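You operate a simulated robot arm through the tools that you are given. There is no shell and no other tool. Be economical: measure what you need, move in short steps, check, and stop when the job is done.

You run a simulated robot arm. Do the job below in one go: nothing can be reset, and whatever is moved stays where it is left.

## Task
Turn the heat to 0, press STOP and lock the mains lever off.
Fine: in that order; the red lock goes into the red holder; the other controls and the test plug stay.

The check looks at the end state, three seconds after you hand in, the way a careful person would. Anything else that was tipped, shoved, dropped, spilled or broken makes it a failure.

## Robot
A 6-joint arm with a two-finger parallel gripper on a trunk, on a base that drives. Base frame: it is fixed to the floor where the robot stands at the start and does not move with it; the origin is under the middle of the robot, x ahead of it, y to its left, z up. Lengths are in m, angles in rad, forces in N, time in s.
Its first joint turns from -2.897 to 2.897 rad. Places, roughly: blue valve [1, -1.4, 1.1]; fault button [0.8, 0, 1.6]; green start button [0.8, 0.1, 1]; green valve [0.7, -1.6, 0.3]; key selector [0.8, -0.1, 1]; lamps button [0.8, 0.2, 1.6]; latch of the tall blue cabinet [0.8, -0.3, 1.3]; line coil selector [0.8, 0.1, 1.5]; mains lever [0.7, 0.2, 0.7]; orange valve [1, -1.7, 1.1]; pump switch [0.8, -1.1, 1.2]; red holder [0.7, 0.1, 0.7]; red stop key [0.8, 0.1, 0.9]; reset button [0.8, 0.1, 1.6]; tall blue cabinet [1, -0.2, 1]; teal handwheel [0.7, -1.3, 0.6]. Payload 3.43 kg.
The tool frame sits at the grasp point between the pads (the TCP): z along the fingers, y along the line on which they close. The tips reach 0.034 m beyond it. Largest opening 0.128 m; finger width 0.024, thickness 0.012; the body of the gripper, 0.048 by 0.13 m, starts 0.096 m behind the TCP.
Orientation is that of the tool frame in the base frame, as a unit quaternion [x, y, z, w]. With the fingers straight down and closing along the base's y, the tool's x points along the base's -x, its y along +y and its z along -z.

## Interface
- The arm moves only by the tool arm_command. Its argument "moves" is text: rows parted by semicolons, each of 7 numbers parted by spaces: the shift along the tool's x, y, z in m, then the turn, a rotation vector about the tool's x, y, z in rad, then the finger opening in m, from 0 to 0.128. In form: tx ty tz rx ry rz jaw; .... A call has 1 to 12 rows; each row shifts and turns the commanded pose from where the row before left it, along the tool's axes as they then stand. Each row takes 0.2 s and may step no farther than 0.05 m and 0.15 rad from the row before; otherwise, or with a gripper value out of range, the whole call is refused. A pose out of reach is approached as far as the arm can. The call stops where the force on the tool passes 90 N (or 10 N more than at its start, if that is more) or the arm is blocked; 0.2 s more then pass. Each finger travels about 0.153 m/s and halts on what it meets, pressing with about 29 N; the grip force reading is that of the motor and also rises with nothing between the fingers. The clock runs only during rows and for 0.2 s after the last one: add rows that do not move to give the fingers time. It gives the time, the measured TCP pose, the force on the tool (base axes), the opening and the grip force at its end, in the units of the frame above (readings bear some noise), with the torque about the TCP (base axes, N m) and any sound that the robot's microphone picked up.
- Cameras (640 x 400 px; columns grow to the right, rows downward): "scene" is now at [0.1639, 0.1934, 1.2158]; the picture's right is [-0.35, -0.94, 0.00], its down [-0.33, 0.12, -0.94] and it looks along [0.88, -0.33, -0.35] (base axes); focal length 277 px, centre (320, 200). "wrist" rides on the gripper at [0.076, -0.011, -0.16] in the tool frame; the picture's right is [0.15, 0.99, 0.00], its down [-0.88, 0.13, -0.46] and it looks along [-0.45, 0.07, 0.89] (tool axes); focal length 234 px, centre (320, 200). There is no depth. A picture from a camera that has moved, and an enlarged one, comes with that camera's place and axes in the base frame and with its lens. The place of the scene camera against the robot may be out by one fixed shift of up to 0.012 m in any direction.
- grab_frame(camera): a new picture of that camera. It takes no simulated time.
- roll_base(legs): drives the robot by 1 to 6 legs, each [ahead, left, turn to the left] in m, m and rad, along the robot's own axes; the way and the turn of a leg run together, so that a leg with both is an arc; at most 1.5 m and 3.142 rad a leg. The arm and the cameras ride along, it lands a little off, and it stops where it bumps. It gives what a move gives.
- aim_head(pan, tilt): turns the head with the scene camera to pan (to the left, within 2.496 rad either way) and tilt (down, from -0.506 to 1.204), counted from straight ahead of the robot. It gives what a move gives.
- enlarge(camera, box): a new picture of the part [left, top, right, bottom] of that camera's present view, enlarged. It takes no simulated time.
- finish_job(): hands the job in; it is judged then, once.

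Work in short steps. Places have to be worked out from the pictures, the camera data and where the tool is seen: move nearer, look again, correct. Check each grasp and each placing, and mend what went wrong. You have 120 turns and 82 pictures in all, those below and enlarged ones among them. Open the gripper and draw the arm clear of the work before you hand the job in, unless the task says otherwise; then end with one line.

The tools are called after "Emit:" by a JSON object that holds its "name" and its "arguments". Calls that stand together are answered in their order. arm_command: Moves the arm, as the interface text tells. Its arguments: {"type":"object","properties":{"moves":{"type":"string"}},"required":["moves"]} The other tools are called the same way: roll_base (legs) drives the base; aim_head (pan, tilt) turns the head that bears the scene camera; grab_frame (camera) takes a picture; enlarge (camera, box) takes an enlarged picture of a part of a camera's view; finish_job () hands the job in.

At the start:

```text
t: 0.0
eef_pos: [0.6261, 0.273, 1.1182]
tcp_rot: [0.0, 1.0, 0.001, 0.0]
force: [0.4, -1.0, 0.2]
wrist_torque: [0.01, 0.02, -0.02]
width: 0.128
grasp_force: 0.0
robot x, y, heading: [-0.0027, -0.0006, -0.002]
head pan, tilt: [-0.356, 0.356]
```

scene: 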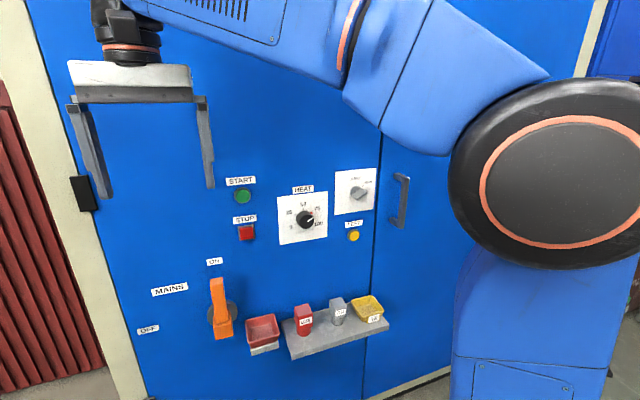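
wrist: 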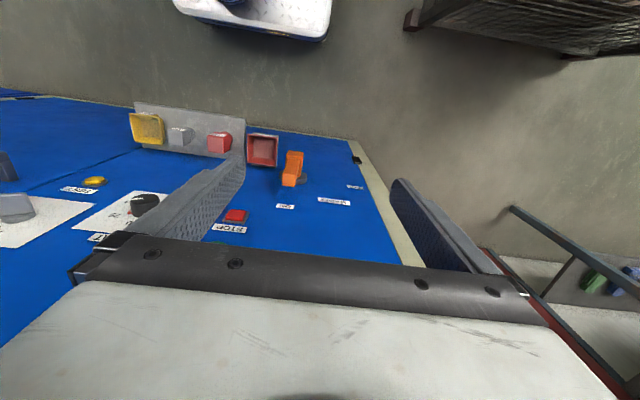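

The panel shows the heat knob, the stop button, the mains lever, a red holder and a red lock on a shelf. I'll enlarge these to read the labels.

Emit:
{"name": "enlarge", "arguments": {"camera": "scene", "box": [210, 160, 400, 279]}}

Emit:
{"name": "enlarge", "arguments": {"camera": "scene", "box": [130, 250, 400, 400]}}

```text
3.36 times, centred on (305, 220) of scene
camera zoom: at [0.1639, 0.1934, 1.2158], right [-0.35, -0.94, 0.0], down [-0.33, 0.12, -0.94], along [0.88, -0.33, -0.35], focal length 932 px, centre (370, 134)
```

zoom: 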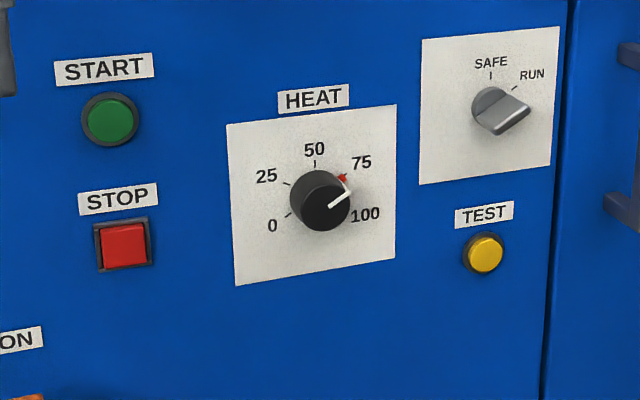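

```text
2.37 times, centred on (265, 325) of scene
camera zoom: at [0.1639, 0.1934, 1.2158], right [-0.35, -0.94, 0.0], down [-0.33, 0.12, -0.94], along [0.88, -0.33, -0.35], focal length 657 px, centre (450, -96)
```

zoom: 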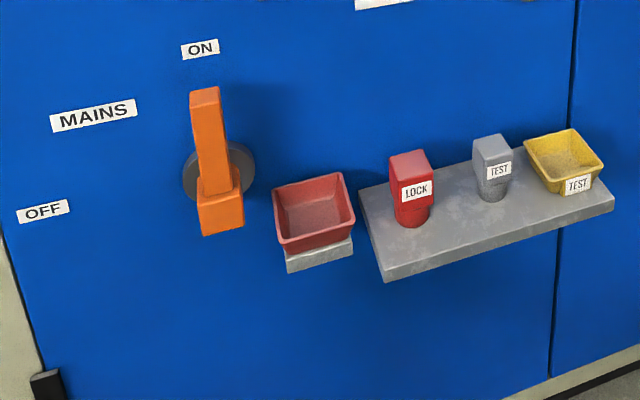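

The heat pointer sits near 75, the lever is at ON (up) with OFF to the left, and the red lock is on the shelf with its holder to the right of the lever. I back the base off 0.2 m, to give room for a horizontal tool.

Emit:
{"name": "roll_base", "arguments": {"legs": [[-0.2, 0, 0]]}}

```text
t: 1.6
eef_pos: [0.4255, 0.2721, 1.1175]
tcp_rot: [0.0, 1.0, 0.0, -0.001]
force: [0.6, 0.7, 0.0]
wrist_torque: [-0.01, 0.02, 0.0]
width: 0.1279
grasp_force: 0.0
robot x, y, heading: [-0.2039, -0.0034, -0.0]
head pan, tilt: [-0.356, 0.356]
```

Base is back 0.2 m. I now move the TCP forward to x≈0.62 and begin to pitch the tool toward horizontal.

Emit:
{"name": "arm_command", "arguments": {"moves": "-0.05 0 0 0 0 0 0.128;-0.05 0 0 0 0 0 0.128;-0.05 0 0 0 0 0 0.128;-0.04 0 0 0 0 0 0.128;0 0 0 0 -0.14 0 0.128;0 0 0 0 -0.14 0 0.128;0 0 0 0 -0.14 0 0.128;0 0 0 0 -0.14 0 0.128;0 0 0 0 -0.14 0 0.128;0 0 0 0 -0.14 0 0.128;0 0 0 0 -0.14 0 0.128"}}

```text
t: 4.0
eef_pos: [0.6159, 0.2734, 1.1183]
tcp_rot: [0.0, 0.881, 0.0, 0.472]
force: [0.3, 0.0, -0.6]
wrist_torque: [0.02, -0.03, 0.01]
width: 0.1279
grasp_force: 0.0
robot x, y, heading: [-0.1998, -0.0003, -0.005]
head pan, tilt: [-0.356, 0.356]
```

On track (pitch 2.158, target 1.571). I finish the pitch and then move toward the front of the heat knob (y≈0, z≈0.91).

Emit:
{"name": "arm_command", "arguments": {"moves": "0 0 0 0 -0.147 0 0.128;0 0 0 0 -0.147 0 0.128;0 0 0 0 -0.147 0 0.128;0 0 0 0 -0.146 0 0.128;0 -0.05 0 0 0 0 0.128;0 -0.05 0 0 0 0 0.128;0 -0.05 0 0 0 0 0.128;0.04 -0.04 0 0 0 0 0.128;0.04 -0.04 0 0 0 0 0.128;0.04 -0.04 0 0 0 0 0.128;0.04 0 0 0 0 0 0.128;0.04 0 0 0 0 0 0.128"}}

Emit:
{"name": "grab_frame", "arguments": {"camera": "wrist"}}

Emit:
{"name": "grab_frame", "arguments": {"camera": "scene"}}

```text
refused: row 8 steps farther than a row can; nothing moved
```

```text
77 pictures are left
camera wrist: at [0.4413, 0.2624, 1.1436], right [-0.08, 0.99, -0.12], down [0.11, 0.13, 0.99], along [0.99, 0.07, -0.12], focal length 234 px, centre (320, 200)
```

wrist: 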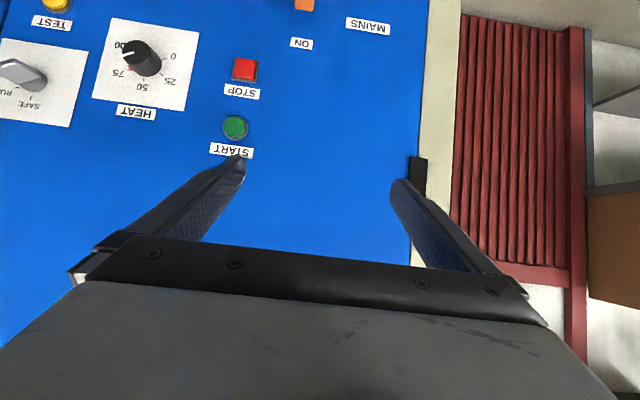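

```text
76 pictures are left
camera scene: at [-0.0368, 0.1933, 1.2158], right [-0.35, -0.94, 0.0], down [-0.33, 0.12, -0.94], along [0.88, -0.33, -0.35], focal length 277 px, centre (320, 200)
```

scene: 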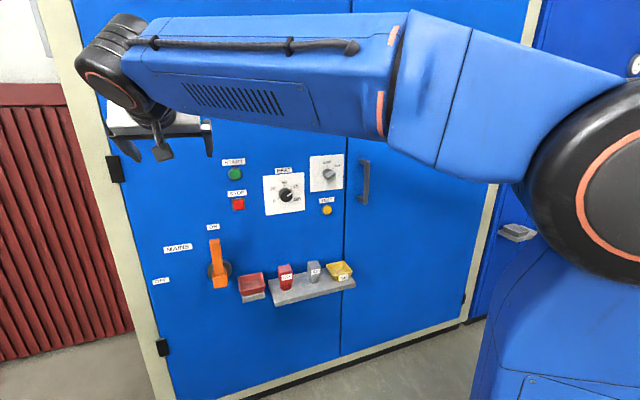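

The step diagonal was over the limit. I resend with smaller steps.

Emit:
{"name": "arm_command", "arguments": {"moves": "0 0 0 0 -0.147 0 0.128;0 0 0 0 -0.147 0 0.128;0 0 0 0 -0.147 0 0.128;0 0 0 0 -0.146 0 0.128;0 -0.05 0 0 0 0 0.128;0 -0.05 0 0 0 0 0.128;0 -0.05 0 0 0 0 0.128;0.035 -0.035 0 0 0 0 0.128;0.035 -0.035 0 0 0 0 0.128;0.035 -0.035 0 0 0 0 0.128;0.05 -0.01 0 0 0 0 0.128;0.05 -0.01 0 0 0 0 0.128"}}

Emit:
{"name": "grab_frame", "arguments": {"camera": "wrist"}}

```text
refused: row 11 steps farther than a row can; nothing moved
```

```text
75 pictures are left
camera wrist: at [0.4413, 0.2624, 1.1436], right [-0.08, 0.99, -0.12], down [0.11, 0.13, 0.99], along [0.99, 0.07, -0.12], focal length 234 px, centre (320, 200)
```

wrist: 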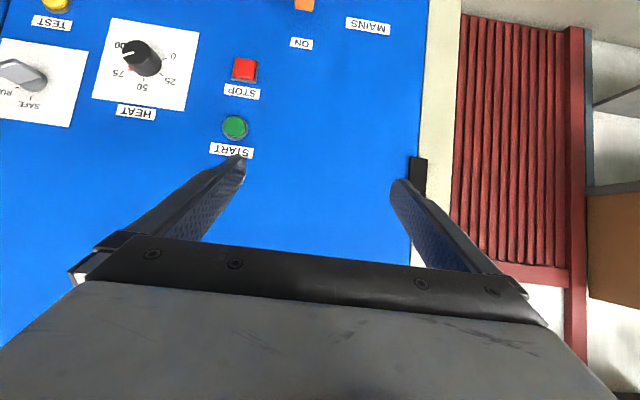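

The diagonal was slightly over again; I correct it, and will look only afterward.

Emit:
{"name": "arm_command", "arguments": {"moves": "0 0 0 0 -0.147 0 0.128;0 0 0 0 -0.147 0 0.128;0 0 0 0 -0.147 0 0.128;0 0 0 0 -0.146 0 0.128;0 -0.05 0 0 0 0 0.128;0 -0.05 0 0 0 0 0.128;0 -0.05 0 0 0 0 0.128;0.034 -0.034 0 0 0 0 0.128;0.034 -0.034 0 0 0 0 0.128;0.034 -0.034 0 0 0 0 0.128;0.048 -0.01 0 0 0 0 0.128;0.048 -0.01 0 0 0 0 0.128"}}

```text
t: 6.6
eef_pos: [0.6131, 0.0004, 0.9196]
tcp_rot: [0.0, 0.708, 0.0, 0.706]
force: [0.1, -0.5, -0.1]
wrist_torque: [0.02, -0.01, -0.01]
width: 0.128
grasp_force: 0.1
robot x, y, heading: [-0.1991, 0.0016, -0.001]
head pan, tilt: [-0.356, 0.356]
```

The tool is now horizontal in front of the knob. I roll it +1.5 rad (the knob must later turn counter-clockwise), then look.

Emit:
{"name": "arm_command", "arguments": {"moves": "0 0 0 0 0 0.15 0.1;0 0 0 0 0 0.15 0.1;0 0 0 0 0 0.15 0.1;0 0 0 0 0 0.15 0.1;0 0 0 0 0 0.15 0.1;0 0 0 0 0 0.15 0.1;0 0 0 0 0 0.15 0.1;0 0 0 0 0 0.15 0.1;0 0 0 0 0 0.15 0.1;0 0 0 0 0 0.15 0.1;0 0 0 0 0 0 0.1"}}

Emit:
{"name": "grab_frame", "arguments": {"camera": "wrist"}}

Emit:
{"name": "grab_frame", "arguments": {"camera": "scene"}}

```text
t: 9.0
eef_pos: [0.4903, 0.0563, 1.1393]
tcp_rot: [0.486, 0.531, 0.472, 0.509]
force: [0.5, 0.3, 0.5]
wrist_torque: [-0.01, 0.0, -0.03]
width: 0.1003
grasp_force: 0.0
out of reach, approached as far as the arm can: row 2, 3, 4, 5, 6, 7, 8, 9, 10
robot x, y, heading: [-0.1995, 0.0017, 0.002]
head pan, tilt: [-0.356, 0.356]
```

```text
74 pictures are left
camera wrist: at [0.3299, 0.1312, 1.1269], right [0.03, 0.23, 0.97], down [-0.44, -0.87, 0.22], along [0.9, -0.44, 0.07], focal length 234 px, centre (320, 200)
```

wrist: 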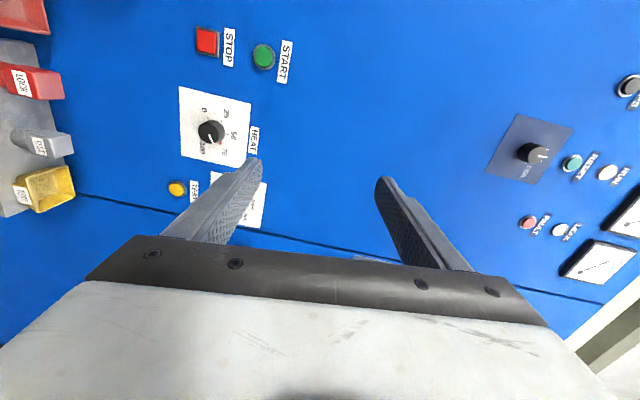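

```text
73 pictures are left
camera scene: at [-0.037, 0.1932, 1.2159], right [-0.35, -0.94, 0.0], down [-0.33, 0.12, -0.94], along [0.88, -0.33, -0.35], focal length 277 px, centre (320, 200)
```

scene: 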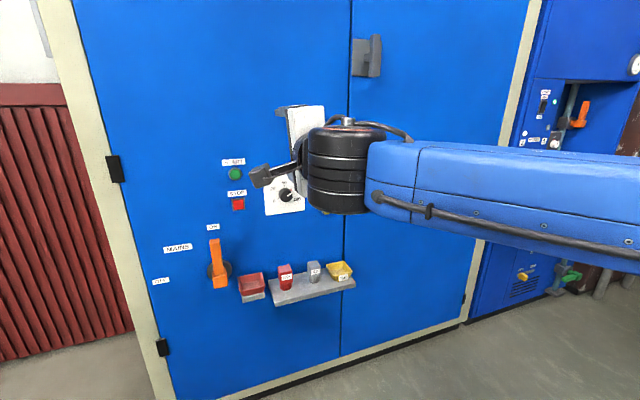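

Positive roll runs out of reach (a joint limit), and the arm drifted off. I unroll step by step, to go the other way round.

Emit:
{"name": "arm_command", "arguments": {"moves": "0 0 0 0 0 -0.15 0.1;0 0 0 0 0 -0.15 0.1;0 0 0 0 0 -0.15 0.1;0 0 0 0 0 -0.15 0.1;0 0 0 0 0 -0.15 0.1"}}

```text
t: 10.2
eef_pos: [0.4891, 0.0572, 1.1381]
tcp_rot: [0.259, 0.659, 0.258, 0.657]
force: [0.3, 0.8, -0.4]
wrist_torque: [0.01, 0.05, 0.0]
width: 0.1002
grasp_force: 0.1
robot x, y, heading: [-0.1967, -0.001, 0.001]
head pan, tilt: [-0.356, 0.356]
```

The commanded pose re-anchors cleanly. I finish unrolling to zero and then move down and forward to the knob standoff.

Emit:
{"name": "arm_command", "arguments": {"moves": "0 0 0 0 0 -0.15 0.1;0 0 0 0 0 -0.15 0.1;0 0 0 0 0 -0.15 0.1;0 0 0 0 0 -0.15 0.1;0 0 0 0 0 -0.148 0.1;0.04 -0.015 0.02 0 0 0 0.1;0.04 -0.015 0.02 0 0 0 0.1;0.04 -0.015 0.02 0 0 0 0.1;0.04 -0.015 0.02 0 0 0 0.1;0.04 0 0.02 0 0 0 0.1;0.028 0 0.01 0 0 0 0.1"}}

Emit:
{"name": "grab_frame", "arguments": {"camera": "scene"}}

Emit:
{"name": "grab_frame", "arguments": {"camera": "wrist"}}

```text
t: 12.6
eef_pos: [0.5974, -0.0021, 0.9115]
tcp_rot: [0.001, 0.708, 0.0, 0.706]
force: [0.1, 0.2, 0.1]
wrist_torque: [-0.02, 0.02, -0.02]
width: 0.1
grasp_force: 0.0
robot x, y, heading: [-0.2019, 0.0024, 0.002]
head pan, tilt: [-0.356, 0.356]
```

```text
72 pictures are left
camera scene: at [-0.0371, 0.1931, 1.2159], right [-0.35, -0.94, 0.0], down [-0.33, 0.12, -0.94], along [0.88, -0.33, -0.35], focal length 277 px, centre (320, 200)
```

scene: 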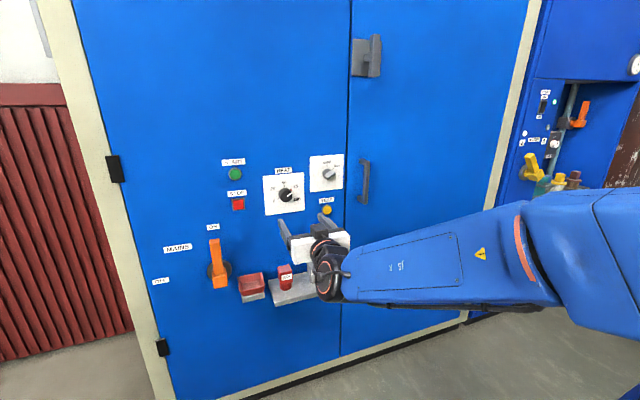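

```text
71 pictures are left
camera wrist: at [0.4386, -0.0132, 0.8352], right [0.0, 0.99, -0.14], down [-0.45, 0.13, 0.88], along [0.89, 0.07, 0.45], focal length 234 px, centre (320, 200)
```

wrist: 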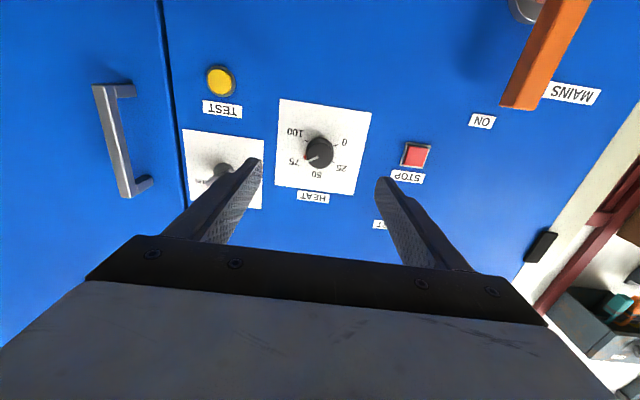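

Now the tool faces the knob with a different arm branch. I enlarge the knob.

Emit:
{"name": "enlarge", "arguments": {"camera": "wrist", "box": [260, 90, 388, 210]}}

Emit:
{"name": "arm_command", "arguments": {"moves": "0 0 0 0 0 0.15 0.1;0 0 0 0 0 0.15 0.1;0 0 0 0 0 0.15 0.1"}}

```text
3.33 times, centred on (324, 150) of wrist
camera zoom: at [0.4386, -0.0132, 0.8352], right [0.0, 0.99, -0.14], down [-0.45, 0.13, 0.88], along [0.89, 0.07, 0.45], focal length 781 px, centre (307, 367)
```

zoom: 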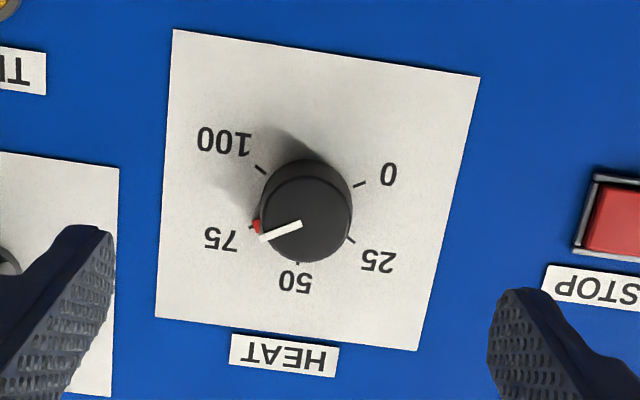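

```text
t: 13.4
eef_pos: [0.5804, 0.0297, 0.9324]
tcp_rot: [0.162, 0.693, 0.151, 0.686]
force: [-0.6, 0.4, 0.3]
wrist_torque: [0.01, 0.02, 0.03]
width: 0.1003
grasp_force: 0.1
out of reach, approached as far as the arm can: row 2, 3
robot x, y, heading: [-0.1998, -0.001, -0.005]
head pan, tilt: [-0.356, 0.356]
```

The pointer stands at 75, so the knob must turn about 180° counter-clockwise to 0. Positive roll is limited; I test the negative direction in the free.

Emit:
{"name": "arm_command", "arguments": {"moves": "0 0 0 0 0 -0.15 0.1;0 0 0 0 0 -0.15 0.1;0 0 0 0 0 -0.15 0.1;0 0 0 0 0 -0.15 0.1;0 0 0 0 0 -0.15 0.1;0 0 0 0 0 -0.15 0.1;0 0 0 0 0 -0.15 0.1;0 0 0 0 0 -0.15 0.1;0 0 0 0 0 -0.15 0.1;0 0 0 0 0 -0.15 0.1;0 0 0 0 0 -0.15 0.1;0 0 0 0 0 -0.15 0.1"}}

```text
t: 16.0
eef_pos: [0.5804, 0.0291, 0.9331]
tcp_rot: [-0.441, 0.554, -0.441, 0.551]
force: [1.2, -0.3, 0.6]
wrist_torque: [-0.02, -0.01, -0.04]
width: 0.1001
grasp_force: 0.1
robot x, y, heading: [-0.2017, 0.0007, -0.003]
head pan, tilt: [-0.356, 0.356]
```

Roll is −1.35 without trouble. I continue to about −3.1 to learn the range.

Emit:
{"name": "arm_command", "arguments": {"moves": "0 0 0 0 0 -0.15 0.1;0 0 0 0 0 -0.15 0.1;0 0 0 0 0 -0.15 0.1;0 0 0 0 0 -0.15 0.1;0 0 0 0 0 -0.15 0.1;0 0 0 0 0 -0.15 0.1;0 0 0 0 0 -0.15 0.1;0 0 0 0 0 -0.15 0.1;0 0 0 0 0 -0.15 0.1;0 0 0 0 0 -0.15 0.1;0 0 0 0 0 -0.15 0.1;0 0 0 0 0 -0.147 0.1"}}

Emit:
{"name": "grab_frame", "arguments": {"camera": "wrist"}}

Emit:
{"name": "grab_frame", "arguments": {"camera": "scene"}}

```text
t: 18.6
eef_pos: [0.5801, 0.0296, 0.9328]
tcp_rot: [0.708, 0.002, 0.706, 0.001]
force: [-0.8, -0.2, -0.4]
wrist_torque: [0.02, -0.01, -0.03]
width: 0.1
grasp_force: 0.0
robot x, y, heading: [-0.2034, 0.0023, -0.005]
head pan, tilt: [-0.356, 0.356]
```

```text
69 pictures are left
camera wrist: at [0.4215, 0.0418, 1.0094], right [0.0, -0.99, 0.15], down [-0.46, -0.13, -0.88], along [0.89, -0.07, -0.45], focal length 234 px, centre (320, 200)
```

wrist: 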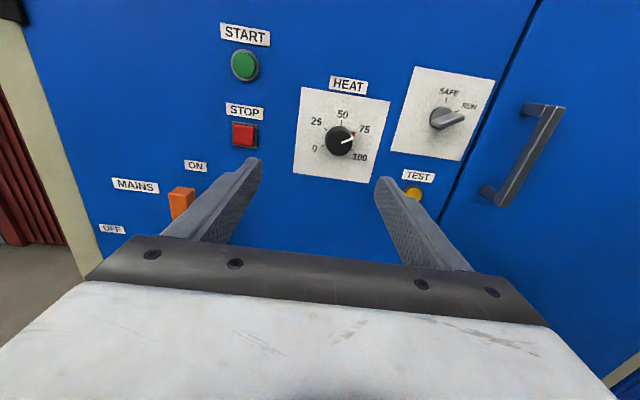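

```text
68 pictures are left
camera scene: at [-0.037, 0.1932, 1.2159], right [-0.35, -0.94, 0.0], down [-0.33, 0.12, -0.94], along [0.88, -0.33, -0.35], focal length 277 px, centre (320, 200)
```

scene: 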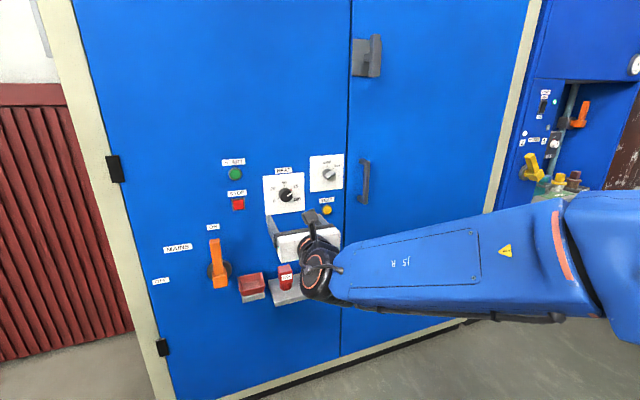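

Roll reaches −π freely, and the camera is upright there. From two wrist views the knob axis is about y=0.000, z=0.933, plate at x≈0.794. I centre on it and roll back to about −0.3 to start the turn from there.

Emit:
{"name": "arm_command", "arguments": {"moves": "0 0.029 0 0 0 0.15 0.1;0 0 0 0 0 0.15 0.1;0 0 0 0 0 0.15 0.1;0 0 0 0 0 0.15 0.1;0 0 0 0 0 0.15 0.1;0 0 0 0 0 0.15 0.1;0 0 0 0 0 0.15 0.1;0 0 0 0 0 0.15 0.1;0 0 0 0 0 0.15 0.1;0 0 0 0 0 0.15 0.1;0 0 0 0 0 0.15 0.1;0 0 0 0 0 0.15 0.1"}}

Emit:
{"name": "arm_command", "arguments": {"moves": "0 0 0 0 0 0.15 0.08;0 0 0 0 0 0.15 0.08;0 0 0 0 0 0.15 0.08;0 0 0 0 0 0.15 0.08;0 0 0 0 0 0.15 0.08;0 0 0 0 0 0.15 0.08;0 0 0.04 0 0 0.1 0.08;0 0 0.04 0 0 0 0.08"}}

Emit:
{"name": "grab_frame", "arguments": {"camera": "wrist"}}

```text
t: 21.2
eef_pos: [0.5794, 0.0006, 0.9332]
tcp_rot: [-0.44, 0.554, -0.44, 0.553]
force: [-0.1, 0.4, 0.7]
wrist_torque: [-0.01, 0.0, 0.03]
width: 0.1002
grasp_force: 0.0
robot x, y, heading: [-0.2033, 0.0005, -0.005]
head pan, tilt: [-0.356, 0.356]
```

```text
t: 23.0
eef_pos: [0.66, 0.0022, 0.9321]
tcp_rot: [-0.121, 0.698, -0.121, 0.695]
force: [0.3, 0.1, 1.0]
wrist_torque: [0.0, 0.01, 0.03]
width: 0.0802
grasp_force: 0.0
robot x, y, heading: [-0.2029, -0.0009, -0.001]
head pan, tilt: [-0.356, 0.356]
```

```text
67 pictures are left
camera wrist: at [0.5004, -0.0344, 0.866], right [0.0, 0.88, -0.47], down [-0.45, 0.42, 0.79], along [0.89, 0.21, 0.4], focal length 234 px, centre (320, 200)
```

wrist: 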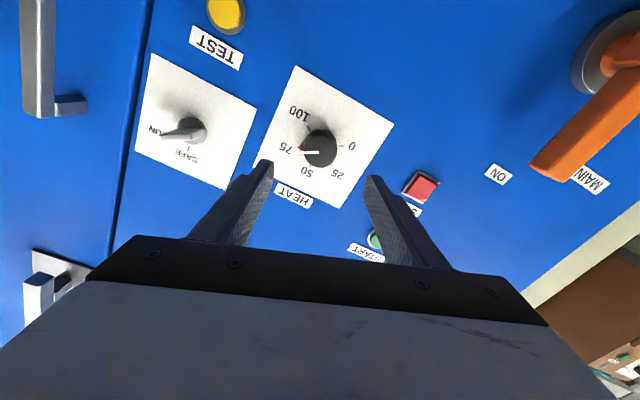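

The knob is centred between the fingers. I advance to x≈0.748 with jaws at 0.08.

Emit:
{"name": "arm_command", "arguments": {"moves": "0 0 0.03 0 0 0 0.08;0 0 0.03 0 0 0 0.08;0 0 0.018 0 0 0 0.08;0 0 0.01 0 0 0 0.08"}}

Emit:
{"name": "grab_frame", "arguments": {"camera": "wrist"}}

```text
t: 24.0
eef_pos: [0.7472, 0.0013, 0.9325]
tcp_rot: [-0.122, 0.698, -0.122, 0.695]
force: [-0.1, 0.9, 0.8]
wrist_torque: [-0.01, 0.03, -0.05]
width: 0.08
grasp_force: 0.1
robot x, y, heading: [-0.2015, 0.0025, -0.006]
head pan, tilt: [-0.356, 0.356]
```

```text
66 pictures are left
camera wrist: at [0.5886, -0.0348, 0.8651], right [0.0, 0.88, -0.47], down [-0.45, 0.42, 0.79], along [0.89, 0.21, 0.4], focal length 234 px, centre (320, 200)
```

wrist: 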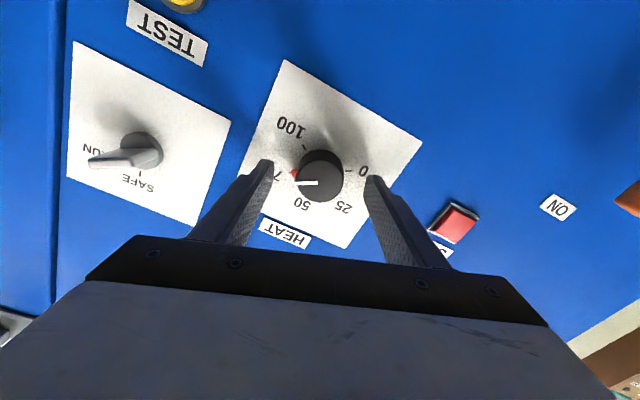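

Knob is well aligned with the finger plane. I go 8 mm deeper and close on it.

Emit:
{"name": "arm_command", "arguments": {"moves": "0 0 0.005 0 0 0 0.08;0 0 0.003 0 0 0 0.08;0 0 0 0 0 0 0.05;0 0 0 0 0 0 0.03;0 0 0 0 0 0 0.03"}}

Emit:
{"name": "grab_frame", "arguments": {"camera": "wrist"}}

```text
t: 25.2
eef_pos: [0.7545, 0.0019, 0.9335]
tcp_rot: [-0.122, 0.698, -0.121, 0.695]
force: [-0.8, 0.1, 0.8]
wrist_torque: [-0.05, 0.04, -0.03]
width: 0.0414
grasp_force: 44.5
robot x, y, heading: [-0.1985, -0.002, -0.001]
head pan, tilt: [-0.356, 0.356]
```

```text
65 pictures are left
camera wrist: at [0.5963, -0.0345, 0.8661], right [0.0, 0.88, -0.47], down [-0.45, 0.42, 0.79], along [0.89, 0.21, 0.4], focal length 234 px, centre (320, 200)
```

wrist: 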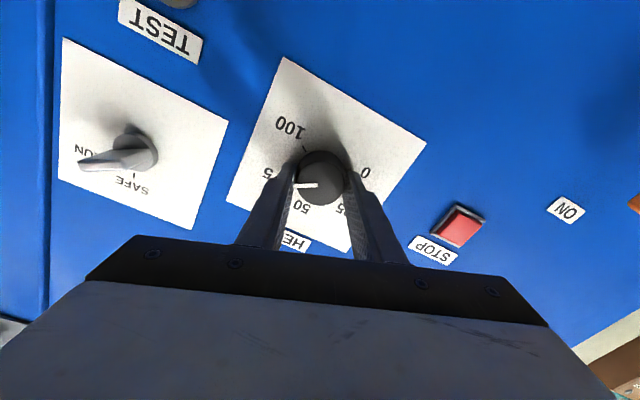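

Firm grip at 41 mm. I turn counter-clockwise by 1.5 rad first.

Emit:
{"name": "arm_command", "arguments": {"moves": "0 0 0 0 0 -0.1 0.03;0 0 0 0 0 -0.14 0.03;0 0 0 0 0 -0.14 0.03;0 0 0 0 0 -0.14 0.03;0 0 0 0 0 -0.14 0.03;0 0 0 0 0 -0.14 0.03;0 0 0 0 0 -0.14 0.03;0 0 0 0 0 -0.14 0.03;0 0 0 0 0 -0.14 0.03;0 0 0 0 0 -0.14 0.03;0 0 0 0 0 -0.14 0.03"}}

Emit:
{"name": "grab_frame", "arguments": {"camera": "wrist"}}

```text
t: 27.6
eef_pos: [0.7554, -0.0008, 0.9293]
tcp_rot: [0.565, -0.43, 0.562, -0.424]
force: [-27.4, 8.9, -34.4]
wrist_torque: [0.02, 1.48, -0.21]
width: 0.0412
grasp_force: 44.8
robot x, y, heading: [-0.2038, 0.0003, -0.0]
head pan, tilt: [-0.356, 0.356]
```

```text
64 pictures are left
camera wrist: at [0.5977, -0.0692, 0.9631], right [-0.01, -0.41, -0.91], down [-0.46, 0.81, -0.36], along [0.89, 0.41, -0.19], focal length 234 px, centre (320, 200)
```

wrist: 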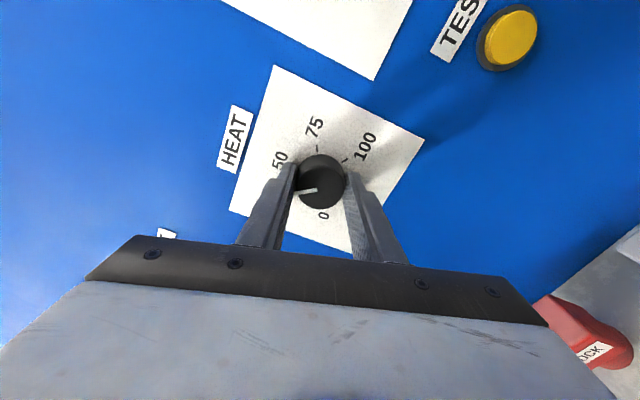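

Half-turned; side force of ~35 N shows the TCP was a few mm off the knob's axis. I open to relieve it, and look at the relation.

Emit:
{"name": "arm_command", "arguments": {"moves": "0 0 0 0 0 0 0.06;0 0 0 0 0 0 0.07;0 0 0 0 0 0 0.07"}}

Emit:
{"name": "grab_frame", "arguments": {"camera": "wrist"}}

```text
t: 28.4
eef_pos: [0.7569, 0.0003, 0.9324]
tcp_rot: [0.565, -0.428, 0.563, -0.426]
force: [0.3, -0.1, -0.1]
wrist_torque: [-0.01, 0.02, -0.03]
width: 0.0697
grasp_force: 0.0
robot x, y, heading: [-0.2005, -0.0028, 0.003]
head pan, tilt: [-0.356, 0.356]
```

```text
63 pictures are left
camera wrist: at [0.5976, -0.0691, 0.9647], right [0.0, -0.41, -0.91], down [-0.46, 0.81, -0.36], along [0.89, 0.41, -0.19], focal length 234 px, centre (320, 200)
```

wrist: 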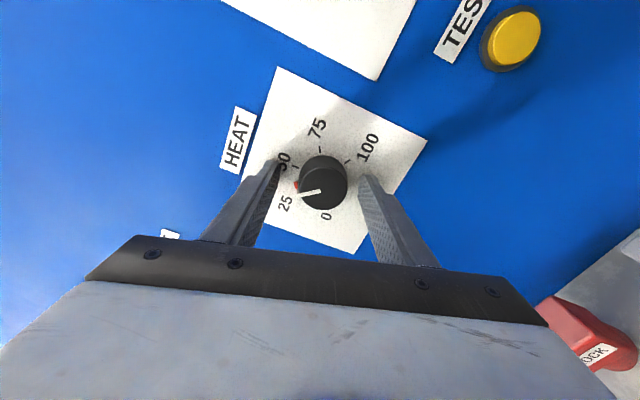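

The knob turned with the grip and now points between 50 and 25. I regrip here (closing re-centres it) and read the force.

Emit:
{"name": "arm_command", "arguments": {"moves": "0 0 0 0 0 0 0.05;0 0 0 0 0 0 0.03;0 0 0 0 0 0 0.03"}}

```text
t: 29.2
eef_pos: [0.7564, 0.0017, 0.9298]
tcp_rot: [0.565, -0.429, 0.561, -0.426]
force: [-6.1, -2.2, -18.4]
wrist_torque: [0.02, 0.63, -0.21]
width: 0.0409
grasp_force: 44.8
robot x, y, heading: [-0.2015, -0.0013, -0.004]
head pan, tilt: [-0.356, 0.356]
```

Axis appears about 3 mm lower than the command. I shift the tool 3 mm along its closing line (down) and check.

Emit:
{"name": "arm_command", "arguments": {"moves": "0 0.003 0 0 0 0 0.03;0 0 0 0 0 0 0.03"}}

```text
t: 29.8
eef_pos: [0.7559, -0.0002, 0.9301]
tcp_rot: [0.565, -0.428, 0.564, -0.425]
force: [3.3, 3.4, -6.1]
wrist_torque: [0.01, 0.44, 0.73]
width: 0.041
grasp_force: 45.0
robot x, y, heading: [-0.1981, 0.0003, 0.0]
head pan, tilt: [-0.356, 0.356]
```

Forces are low now. I turn on by 1.26 rad and look before the last part.

Emit:
{"name": "arm_command", "arguments": {"moves": "0 0 0 0 0 -0.14 0.03;0 0 0 0 0 -0.14 0.03;0 0 0 0 0 -0.14 0.03;0 0 0 0 0 -0.14 0.03;0 0 0 0 0 -0.14 0.03;0 0 0 0 0 -0.14 0.03;0 0 0 0 0 -0.14 0.03;0 0 0 0 0 -0.14 0.03;0 0 0 0 0 -0.14 0.03"}}

Emit:
{"name": "enlarge", "arguments": {"camera": "wrist", "box": [250, 100, 410, 220]}}

```text
t: 31.8
eef_pos: [0.756, -0.0, 0.929]
tcp_rot: [0.708, -0.013, 0.706, -0.011]
force: [13.5, 2.1, 7.8]
wrist_torque: [-0.01, -0.91, -0.01]
width: 0.041
grasp_force: 44.9
robot x, y, heading: [-0.2015, -0.0034, -0.004]
head pan, tilt: [-0.356, 0.356]
```

```text
3.33 times, centred on (330, 160) of wrist
camera zoom: at [0.5976, 0.0095, 1.0069], right [0.0, -0.99, 0.11], down [-0.46, -0.1, -0.88], along [0.89, -0.05, -0.46], focal length 781 px, centre (287, 333)
```

zoom: 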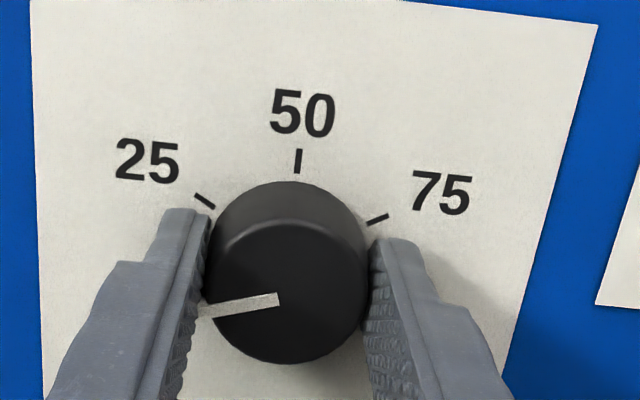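

The pointer is at roughly −107°, and 0 is near −115…−120°. I turn another 0.16 rad, then release and look.

Emit:
{"name": "arm_command", "arguments": {"moves": "0 0 0 0 0 -0.08 0.03;0 0 0 0 0 -0.08 0.03;0 0 0 0 0 0 0.03"}}

Emit:
{"name": "arm_command", "arguments": {"moves": "0 0 0 0 0 0 0.07;0 0 0 0 0 0 0.08;0 0 -0.03 0 0 0 0.08;0 0 -0.03 0 0 0 0.08;0 0 -0.03 0 0 0 0.08"}}

Emit:
{"name": "enlarge", "arguments": {"camera": "wrist", "box": [250, 80, 410, 200]}}

```text
t: 32.6
eef_pos: [0.7565, -0.0001, 0.9298]
tcp_rot: [0.707, 0.043, 0.705, 0.045]
force: [15.9, 1.6, 15.5]
wrist_torque: [0.01, -0.58, 0.13]
width: 0.0409
grasp_force: 44.6
robot x, y, heading: [-0.2004, -0.0028, 0.003]
head pan, tilt: [-0.356, 0.356]
```

```text
t: 33.8
eef_pos: [0.6644, 0.0011, 0.9301]
tcp_rot: [0.708, 0.043, 0.704, 0.044]
force: [0.4, -0.4, -0.3]
wrist_torque: [-0.01, 0.0, 0.01]
width: 0.08
grasp_force: 0.0
robot x, y, heading: [-0.2021, 0.0015, -0.002]
head pan, tilt: [-0.356, 0.356]
```

```text
3.33 times, centred on (330, 140) of wrist
camera zoom: at [0.5066, 0.0223, 1.0041], right [0.0, -0.96, 0.27], down [-0.46, -0.24, -0.86], along [0.89, -0.12, -0.44], focal length 781 px, centre (287, 400)
```

zoom: 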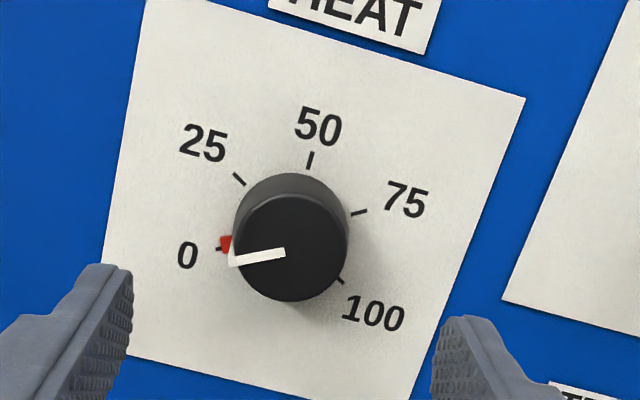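

The red index sits just short of the 0 tick, by some 5°. I go back in, grip, turn 0.1 rad more, and back out.

Emit:
{"name": "arm_command", "arguments": {"moves": "0 0 0.03 0 0 0 0.08;0 0 0.03 0 0 0 0.08;0 0 0.03 0 0 0 0.08;0 0 0 0 0 0 0.05;0 0 0 0 0 0 0.03;0 0 0 0 0 0 0.03;0 0 0 0 0 -0.05 0.03;0 0 0 0 0 -0.055 0.03;0 0 0 0 0 0 0.03"}}

Emit:
{"name": "arm_command", "arguments": {"moves": "0 0 0 0 0 0 0.07;0 0 0 0 0 0 0.08;0 0 -0.03 0 0 0 0.08;0 0 -0.03 0 0 0 0.08;0 0 -0.03 0 0 0 0.08"}}

Emit:
{"name": "enlarge", "arguments": {"camera": "wrist", "box": [280, 110, 380, 185]}}

```text
t: 35.8
eef_pos: [0.7549, -0.0004, 0.9287]
tcp_rot: [0.704, 0.08, 0.701, 0.082]
force: [-9.8, 1.2, -0.7]
wrist_torque: [0.86, 0.09, 0.0]
width: 0.0408
grasp_force: 44.9
robot x, y, heading: [-0.1994, 0.0005, -0.003]
head pan, tilt: [-0.356, 0.356]
```

```text
t: 37.0
eef_pos: [0.6662, 0.0023, 0.9294]
tcp_rot: [0.704, 0.079, 0.701, 0.081]
force: [0.5, -1.2, -0.1]
wrist_torque: [0.02, -0.01, -0.04]
width: 0.0802
grasp_force: 0.1
robot x, y, heading: [-0.2014, 0.0053, 0.003]
head pan, tilt: [-0.356, 0.356]
```

```text
5.33 times, centred on (330, 148) of wrist
camera zoom: at [0.5085, 0.0298, 1.0015], right [0.0, -0.93, 0.37], down [-0.46, -0.33, -0.83], along [0.89, -0.17, -0.43], focal length 1249 px, centre (267, 480)
```

zoom: 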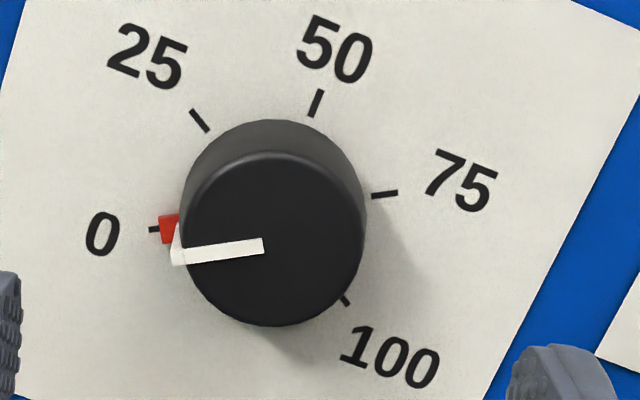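

The index is on the 0 tick and the stop torque (0.86 N m) was felt: heat is 0. Next I close the fingers, straighten the roll and move in front of STOP (≈ y 0.143, z 0.915).

Emit:
{"name": "arm_command", "arguments": {"moves": "0 0 -0.03 0 0 0.11 0.08;0 0 0 0 0 0.118 0.04;0 -0.047 0 0 0 0 0.0;0 -0.047 0 0 0 0 0;0 -0.047 0 0 0 0 0;-0.014 0 0 0 0 0 0"}}

Emit:
{"name": "grab_frame", "arguments": {"camera": "wrist"}}

```text
t: 38.4
eef_pos: [0.6347, 0.1418, 0.9155]
tcp_rot: [0.708, 0.0, 0.706, 0.0]
force: [0.2, 0.0, -0.3]
wrist_torque: [0.01, 0.01, 0.01]
width: 0.0
grasp_force: 29.3
robot x, y, heading: [-0.2034, 0.0001, -0.004]
head pan, tilt: [-0.356, 0.356]
```

```text
59 pictures are left
camera wrist: at [0.4775, 0.1534, 0.9917], right [0.0, -0.99, 0.15], down [-0.46, -0.13, -0.88], along [0.89, -0.07, -0.45], focal length 234 px, centre (320, 200)
```

wrist: 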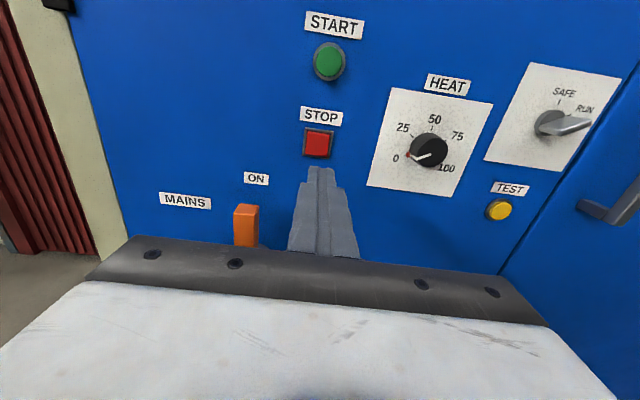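

STOP estimated at y≈0.1445, z≈0.917. I advance to about 15 mm off it, with a small correction.

Emit:
{"name": "arm_command", "arguments": {"moves": "0.002 -0.003 0.04 0 0 0 0;0 0 0.04 0 0 0 0;0 0 0.02 0 0 0 0"}}

Emit:
{"name": "grab_frame", "arguments": {"camera": "wrist"}}

Emit:
{"name": "grab_frame", "arguments": {"camera": "scene"}}

```text
t: 39.2
eef_pos: [0.7375, 0.1454, 0.9189]
tcp_rot: [0.708, 0.0, 0.706, -0.001]
force: [-1.0, -0.4, 1.1]
wrist_torque: [-0.01, 0.0, 0.0]
width: 0.0001
grasp_force: 29.6
robot x, y, heading: [-0.1993, -0.0006, -0.004]
head pan, tilt: [-0.356, 0.356]
```

```text
58 pictures are left
camera wrist: at [0.5783, 0.1568, 0.9951], right [0.0, -0.99, 0.15], down [-0.46, -0.13, -0.88], along [0.89, -0.07, -0.45], focal length 234 px, centre (320, 200)
```

wrist: 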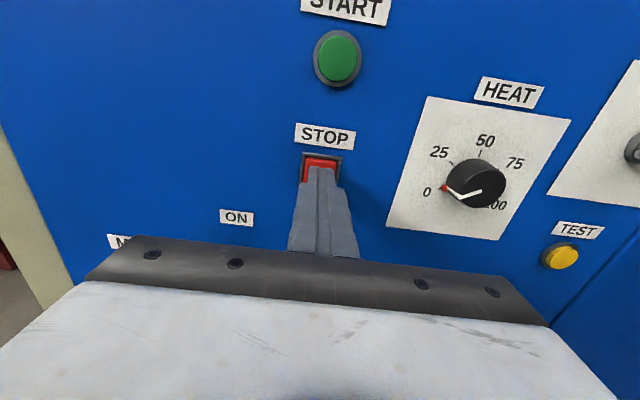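

```text
57 pictures are left
camera scene: at [-0.0371, 0.1932, 1.2159], right [-0.35, -0.94, 0.0], down [-0.33, 0.12, -0.94], along [0.88, -0.33, -0.35], focal length 277 px, centre (320, 200)
```

scene: 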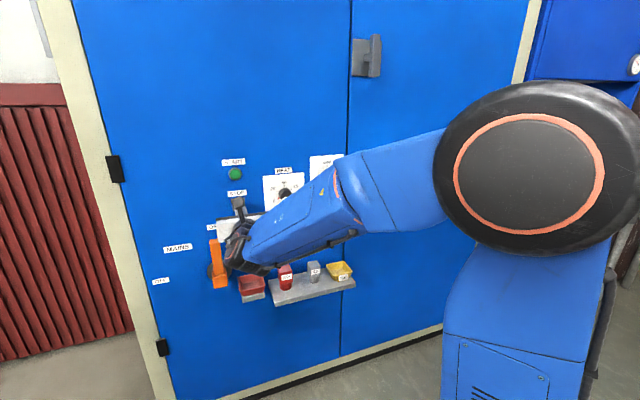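

Fingertips are in line with STOP. I press in small steps.

Emit:
{"name": "arm_command", "arguments": {"moves": "0 0 0.005 0 0 0 0;0 0 0.004 0 0 0 0;0 0 0.004 0 0 0 0;0 0 0.003 0 0 0 0"}}

```text
t: 40.2
eef_pos: [0.7514, 0.1437, 0.9172]
tcp_rot: [0.709, -0.001, 0.706, 0.001]
force: [-2.9, -0.6, -0.6]
wrist_torque: [0.03, -0.01, -0.02]
width: 0.0
grasp_force: 28.7
robot x, y, heading: [-0.1988, -0.004, -0.002]
head pan, tilt: [-0.356, 0.356]
heard: click
```

A click was heard. I press 3 mm further without releasing to make sure, then withdraw and look.

Emit:
{"name": "arm_command", "arguments": {"moves": "0 0 0.002 0 0 0 0;0 0 0.002 0 0 0 0;0 0 0 0 0 0 0"}}

Emit:
{"name": "arm_command", "arguments": {"moves": "0 0 -0.04 0 0 0 0;0 0 -0.04 0 0 0 0;0 0 -0.04 0 0 0 0"}}

Emit:
{"name": "grab_frame", "arguments": {"camera": "wrist"}}

```text
t: 41.0
eef_pos: [0.7552, 0.1447, 0.9173]
tcp_rot: [0.709, 0.0, 0.705, 0.0]
force: [-13.9, 1.2, -1.0]
wrist_torque: [-0.03, 0.04, 0.03]
width: 0.0
grasp_force: 29.0
robot x, y, heading: [-0.2019, -0.0025, -0.001]
head pan, tilt: [-0.356, 0.356]
```

```text
t: 41.8
eef_pos: [0.6349, 0.1437, 0.9184]
tcp_rot: [0.709, -0.001, 0.705, 0.0]
force: [0.1, -0.8, 0.1]
wrist_torque: [0.0, 0.01, 0.01]
width: 0.0
grasp_force: 29.8
robot x, y, heading: [-0.2047, -0.0016, 0.005]
head pan, tilt: [-0.356, 0.356]
```

```text
56 pictures are left
camera wrist: at [0.4762, 0.1563, 0.9939], right [0.0, -0.99, 0.15], down [-0.46, -0.13, -0.88], along [0.89, -0.07, -0.46], focal length 234 px, centre (320, 200)
```

wrist: 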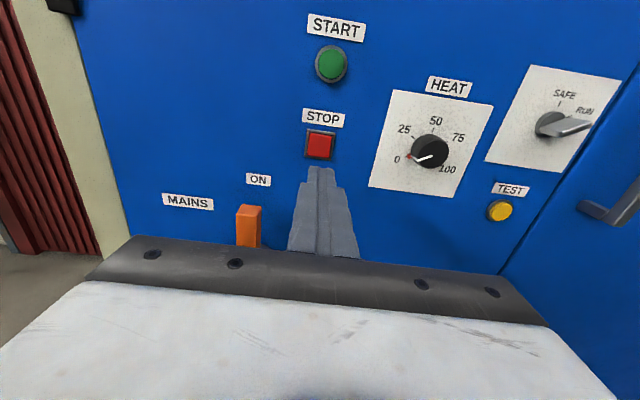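

STOP is pressed. Now I back off, lower and shift toward the lever for a close view, with the fingers still closed.

Emit:
{"name": "arm_command", "arguments": {"moves": "0 0 -0.05 0 0 0 0;0 0 -0.04 0 0 0 0;-0.04 0 0 0 0 0 0;-0.04 0 0 0 0 0 0;-0.04 0 0 0 0 0 0"}}

Emit:
{"name": "grab_frame", "arguments": {"camera": "wrist"}}

Emit:
{"name": "grab_frame", "arguments": {"camera": "scene"}}

```text
t: 43.0
eef_pos: [0.5621, 0.1576, 0.8137]
tcp_rot: [0.708, -0.001, 0.706, 0.001]
force: [0.6, -0.4, 0.1]
wrist_torque: [0.05, -0.02, 0.0]
width: 0.0
grasp_force: 28.9
out of reach, approached as far as the arm can: row 4, 5
robot x, y, heading: [-0.2, 0.003, -0.004]
head pan, tilt: [-0.356, 0.356]
```

```text
55 pictures are left
camera wrist: at [0.4041, 0.1707, 0.8914], right [0.0, -0.99, 0.15], down [-0.46, -0.13, -0.88], along [0.89, -0.07, -0.45], focal length 234 px, centre (320, 200)
```

wrist: 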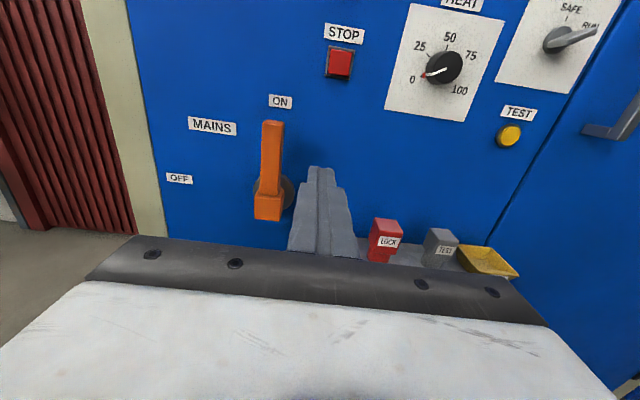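

```text
54 pictures are left
camera scene: at [-0.0371, 0.1929, 1.2159], right [-0.35, -0.94, 0.0], down [-0.33, 0.12, -0.94], along [0.88, -0.33, -0.35], focal length 277 px, centre (320, 200)
```

scene: 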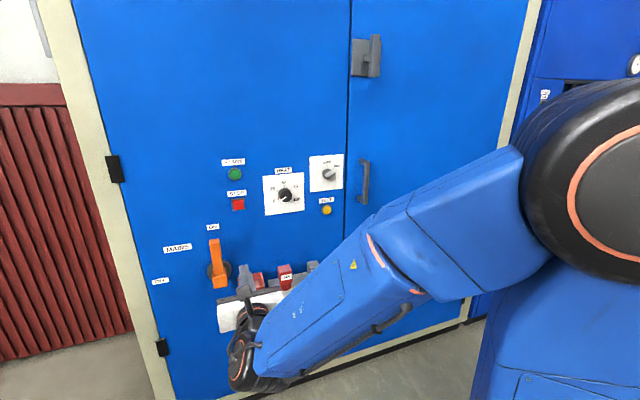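

The arm is near its inner limit at this height. Lever pivot judged at y≈0.2245, z≈0.697, handle top z≈0.83. I roll the base back 0.12 m more for room.

Emit:
{"name": "roll_base", "arguments": {"legs": [[-0.12, 0, 0]]}}

Emit:
{"name": "arm_command", "arguments": {"moves": "0 0 0.05 0 0 0 0;0 0 0.05 0 0 0 0;0 0.01 0.04 0 0 0 0;0 0 0.02 0 0 0 0"}}

Emit:
{"name": "grab_frame", "arguments": {"camera": "wrist"}}

```text
t: 44.2
eef_pos: [0.4436, 0.1607, 0.8149]
tcp_rot: [0.709, -0.001, 0.705, 0.001]
force: [0.8, 0.8, 0.2]
wrist_torque: [0.02, -0.01, -0.01]
width: 0.0003
grasp_force: 29.1
robot x, y, heading: [-0.3203, -0.0003, 0.0]
head pan, tilt: [-0.356, 0.356]
```

```text
t: 45.2
eef_pos: [0.6045, 0.1506, 0.8147]
tcp_rot: [0.708, 0.0, 0.706, -0.001]
force: [0.1, -0.3, 0.2]
wrist_torque: [-0.02, -0.03, -0.01]
width: 0.0002
grasp_force: 28.9
robot x, y, heading: [-0.3174, -0.003, -0.004]
head pan, tilt: [-0.356, 0.356]
```

```text
53 pictures are left
camera wrist: at [0.4467, 0.1612, 0.8914], right [0.0, -0.99, 0.15], down [-0.46, -0.13, -0.88], along [0.89, -0.07, -0.46], focal length 234 px, centre (320, 200)
```

wrist: 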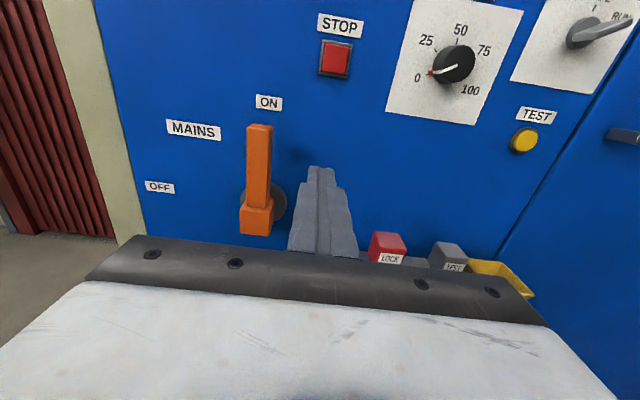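

I bring the closed fingers to the right of the handle at (0.731, 0.172, 0.79), reaching to x≈0.765 so that they overlap the handle in depth.

Emit:
{"name": "arm_command", "arguments": {"moves": "-0.025 0 0.04 0 0 0 0;0 0 0.04 0 0 0 0;0 0 0.025 0 0 0 0;0 0 0.021 0 0 0 0;0 -0.02 0 0 0 0 0"}}

Emit:
{"name": "grab_frame", "arguments": {"camera": "wrist"}}

Emit:
{"name": "grab_frame", "arguments": {"camera": "scene"}}

```text
t: 46.4
eef_pos: [0.7296, 0.1686, 0.7887]
tcp_rot: [0.709, 0.0, 0.705, 0.0]
force: [-0.2, -0.3, 0.8]
wrist_torque: [0.01, 0.01, -0.02]
width: 0.0001
grasp_force: 29.2
robot x, y, heading: [-0.3173, 0.0021, 0.005]
head pan, tilt: [-0.356, 0.356]
```

```text
52 pictures are left
camera wrist: at [0.5719, 0.1812, 0.8662], right [0.0, -0.99, 0.15], down [-0.46, -0.13, -0.88], along [0.89, -0.07, -0.46], focal length 234 px, centre (320, 200)
```

wrist: 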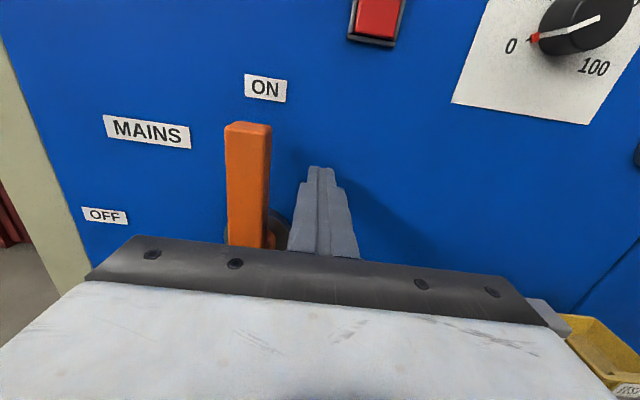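

```text
51 pictures are left
camera scene: at [-0.1557, 0.1934, 1.2159], right [-0.35, -0.94, 0.0], down [-0.33, 0.12, -0.94], along [0.88, -0.33, -0.35], focal length 277 px, centre (320, 200)
```

scene: 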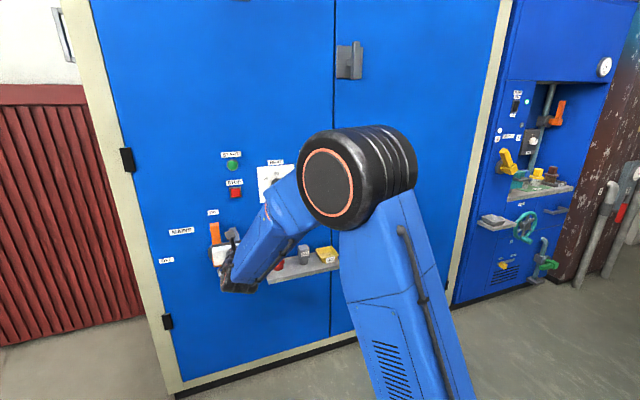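

The finger is right of the handle with clearance. I push along the arc about the pivot, to around 60° first.

Emit:
{"name": "arm_command", "arguments": {"moves": "0.0017 -0.015 0 0 0 0 0;0.0017 -0.015 0 0 0 0 0;0.0017 -0.0127 0 0 0 0 0;0.0017 -0.0127 0 0 0 0 0;-0.0016 -0.0127 0 0 0 0 0;-0.0016 -0.0127 0 0 0 0 0;-0.0048 -0.0119 0 0 0 0 0;-0.0048 -0.0119 0 0 0 0 0;-0.0078 -0.0102 0 0 0 0 0;-0.0078 -0.0102 0 0 0 0 0"}}

Emit:
{"name": "grab_frame", "arguments": {"camera": "wrist"}}

```text
t: 48.6
eef_pos: [0.7288, 0.2955, 0.7662]
tcp_rot: [0.709, 0.0, 0.705, 0.0]
force: [0.2, -0.7, 0.5]
wrist_torque: [0.01, 0.01, -0.04]
width: 0.0
grasp_force: 29.5
robot x, y, heading: [-0.3191, -0.001, -0.003]
head pan, tilt: [-0.356, 0.356]
```

```text
50 pictures are left
camera wrist: at [0.57, 0.3071, 0.844], right [0.0, -0.99, 0.15], down [-0.46, -0.13, -0.88], along [0.89, -0.07, -0.46], focal length 234 px, centre (320, 200)
```

wrist: 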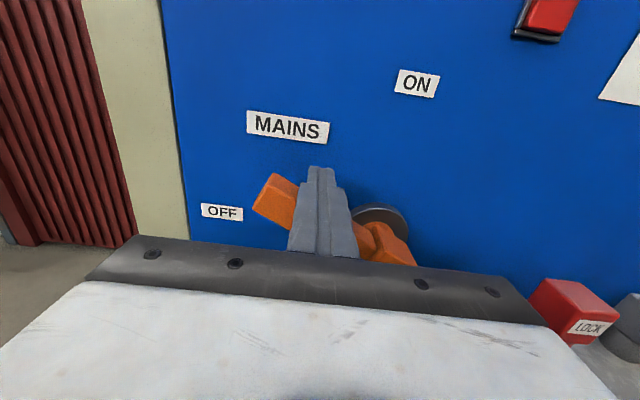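

The lever follows well (about 60°). I continue along the arc to 90°.

Emit:
{"name": "arm_command", "arguments": {"moves": "-0.0098 -0.007 0 0 0 0 0;-0.0098 -0.007 0 0 0 0 0;-0.0118 -0.005 0 0 0 0 0;-0.01 -0.005 0 0 0 0 0;0 0 0 0 0 0 0"}}

Emit:
{"name": "grab_frame", "arguments": {"camera": "wrist"}}

Emit:
{"name": "grab_frame", "arguments": {"camera": "scene"}}

```text
t: 49.8
eef_pos: [0.7291, 0.3184, 0.7273]
tcp_rot: [0.708, -0.001, 0.706, 0.001]
force: [2.1, -0.8, 5.1]
wrist_torque: [-0.02, -0.18, -0.03]
width: 0.0
grasp_force: 29.2
robot x, y, heading: [-0.316, 0.0016, 0.003]
head pan, tilt: [-0.356, 0.356]
```

```text
49 pictures are left
camera wrist: at [0.571, 0.3301, 0.8025], right [0.0, -0.99, 0.15], down [-0.46, -0.13, -0.88], along [0.89, -0.07, -0.45], focal length 234 px, centre (320, 200)
```

wrist: 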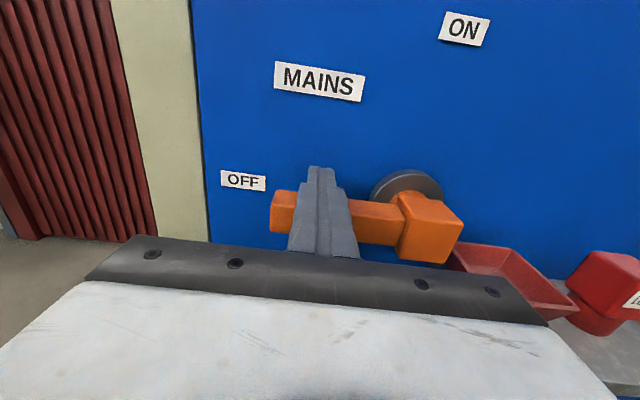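

```text
48 pictures are left
camera scene: at [-0.156, 0.1935, 1.2159], right [-0.35, -0.94, 0.0], down [-0.33, 0.12, -0.94], along [0.88, -0.33, -0.35], focal length 277 px, centre (320, 200)
```

scene: 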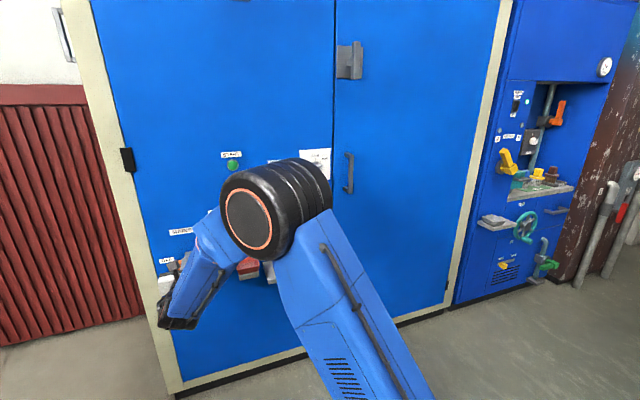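

The bar lies parallel with the labels now, about horizontal. I press a little further to feel for the stop.

Emit:
{"name": "arm_command", "arguments": {"moves": "-0.003 0 0 0 0 0 0;-0.003 0 0 0 0 0 0;0 0 0 0 0 0 0"}}

```text
t: 50.6
eef_pos: [0.7283, 0.3187, 0.7246]
tcp_rot: [0.706, -0.002, 0.708, 0.0]
force: [16.1, 7.1, 47.3]
wrist_torque: [-0.03, -0.11, 0.03]
width: 0.0
grasp_force: 29.3
robot x, y, heading: [-0.3229, -0.0013, -0.002]
head pan, tilt: [-0.356, 0.356]
```

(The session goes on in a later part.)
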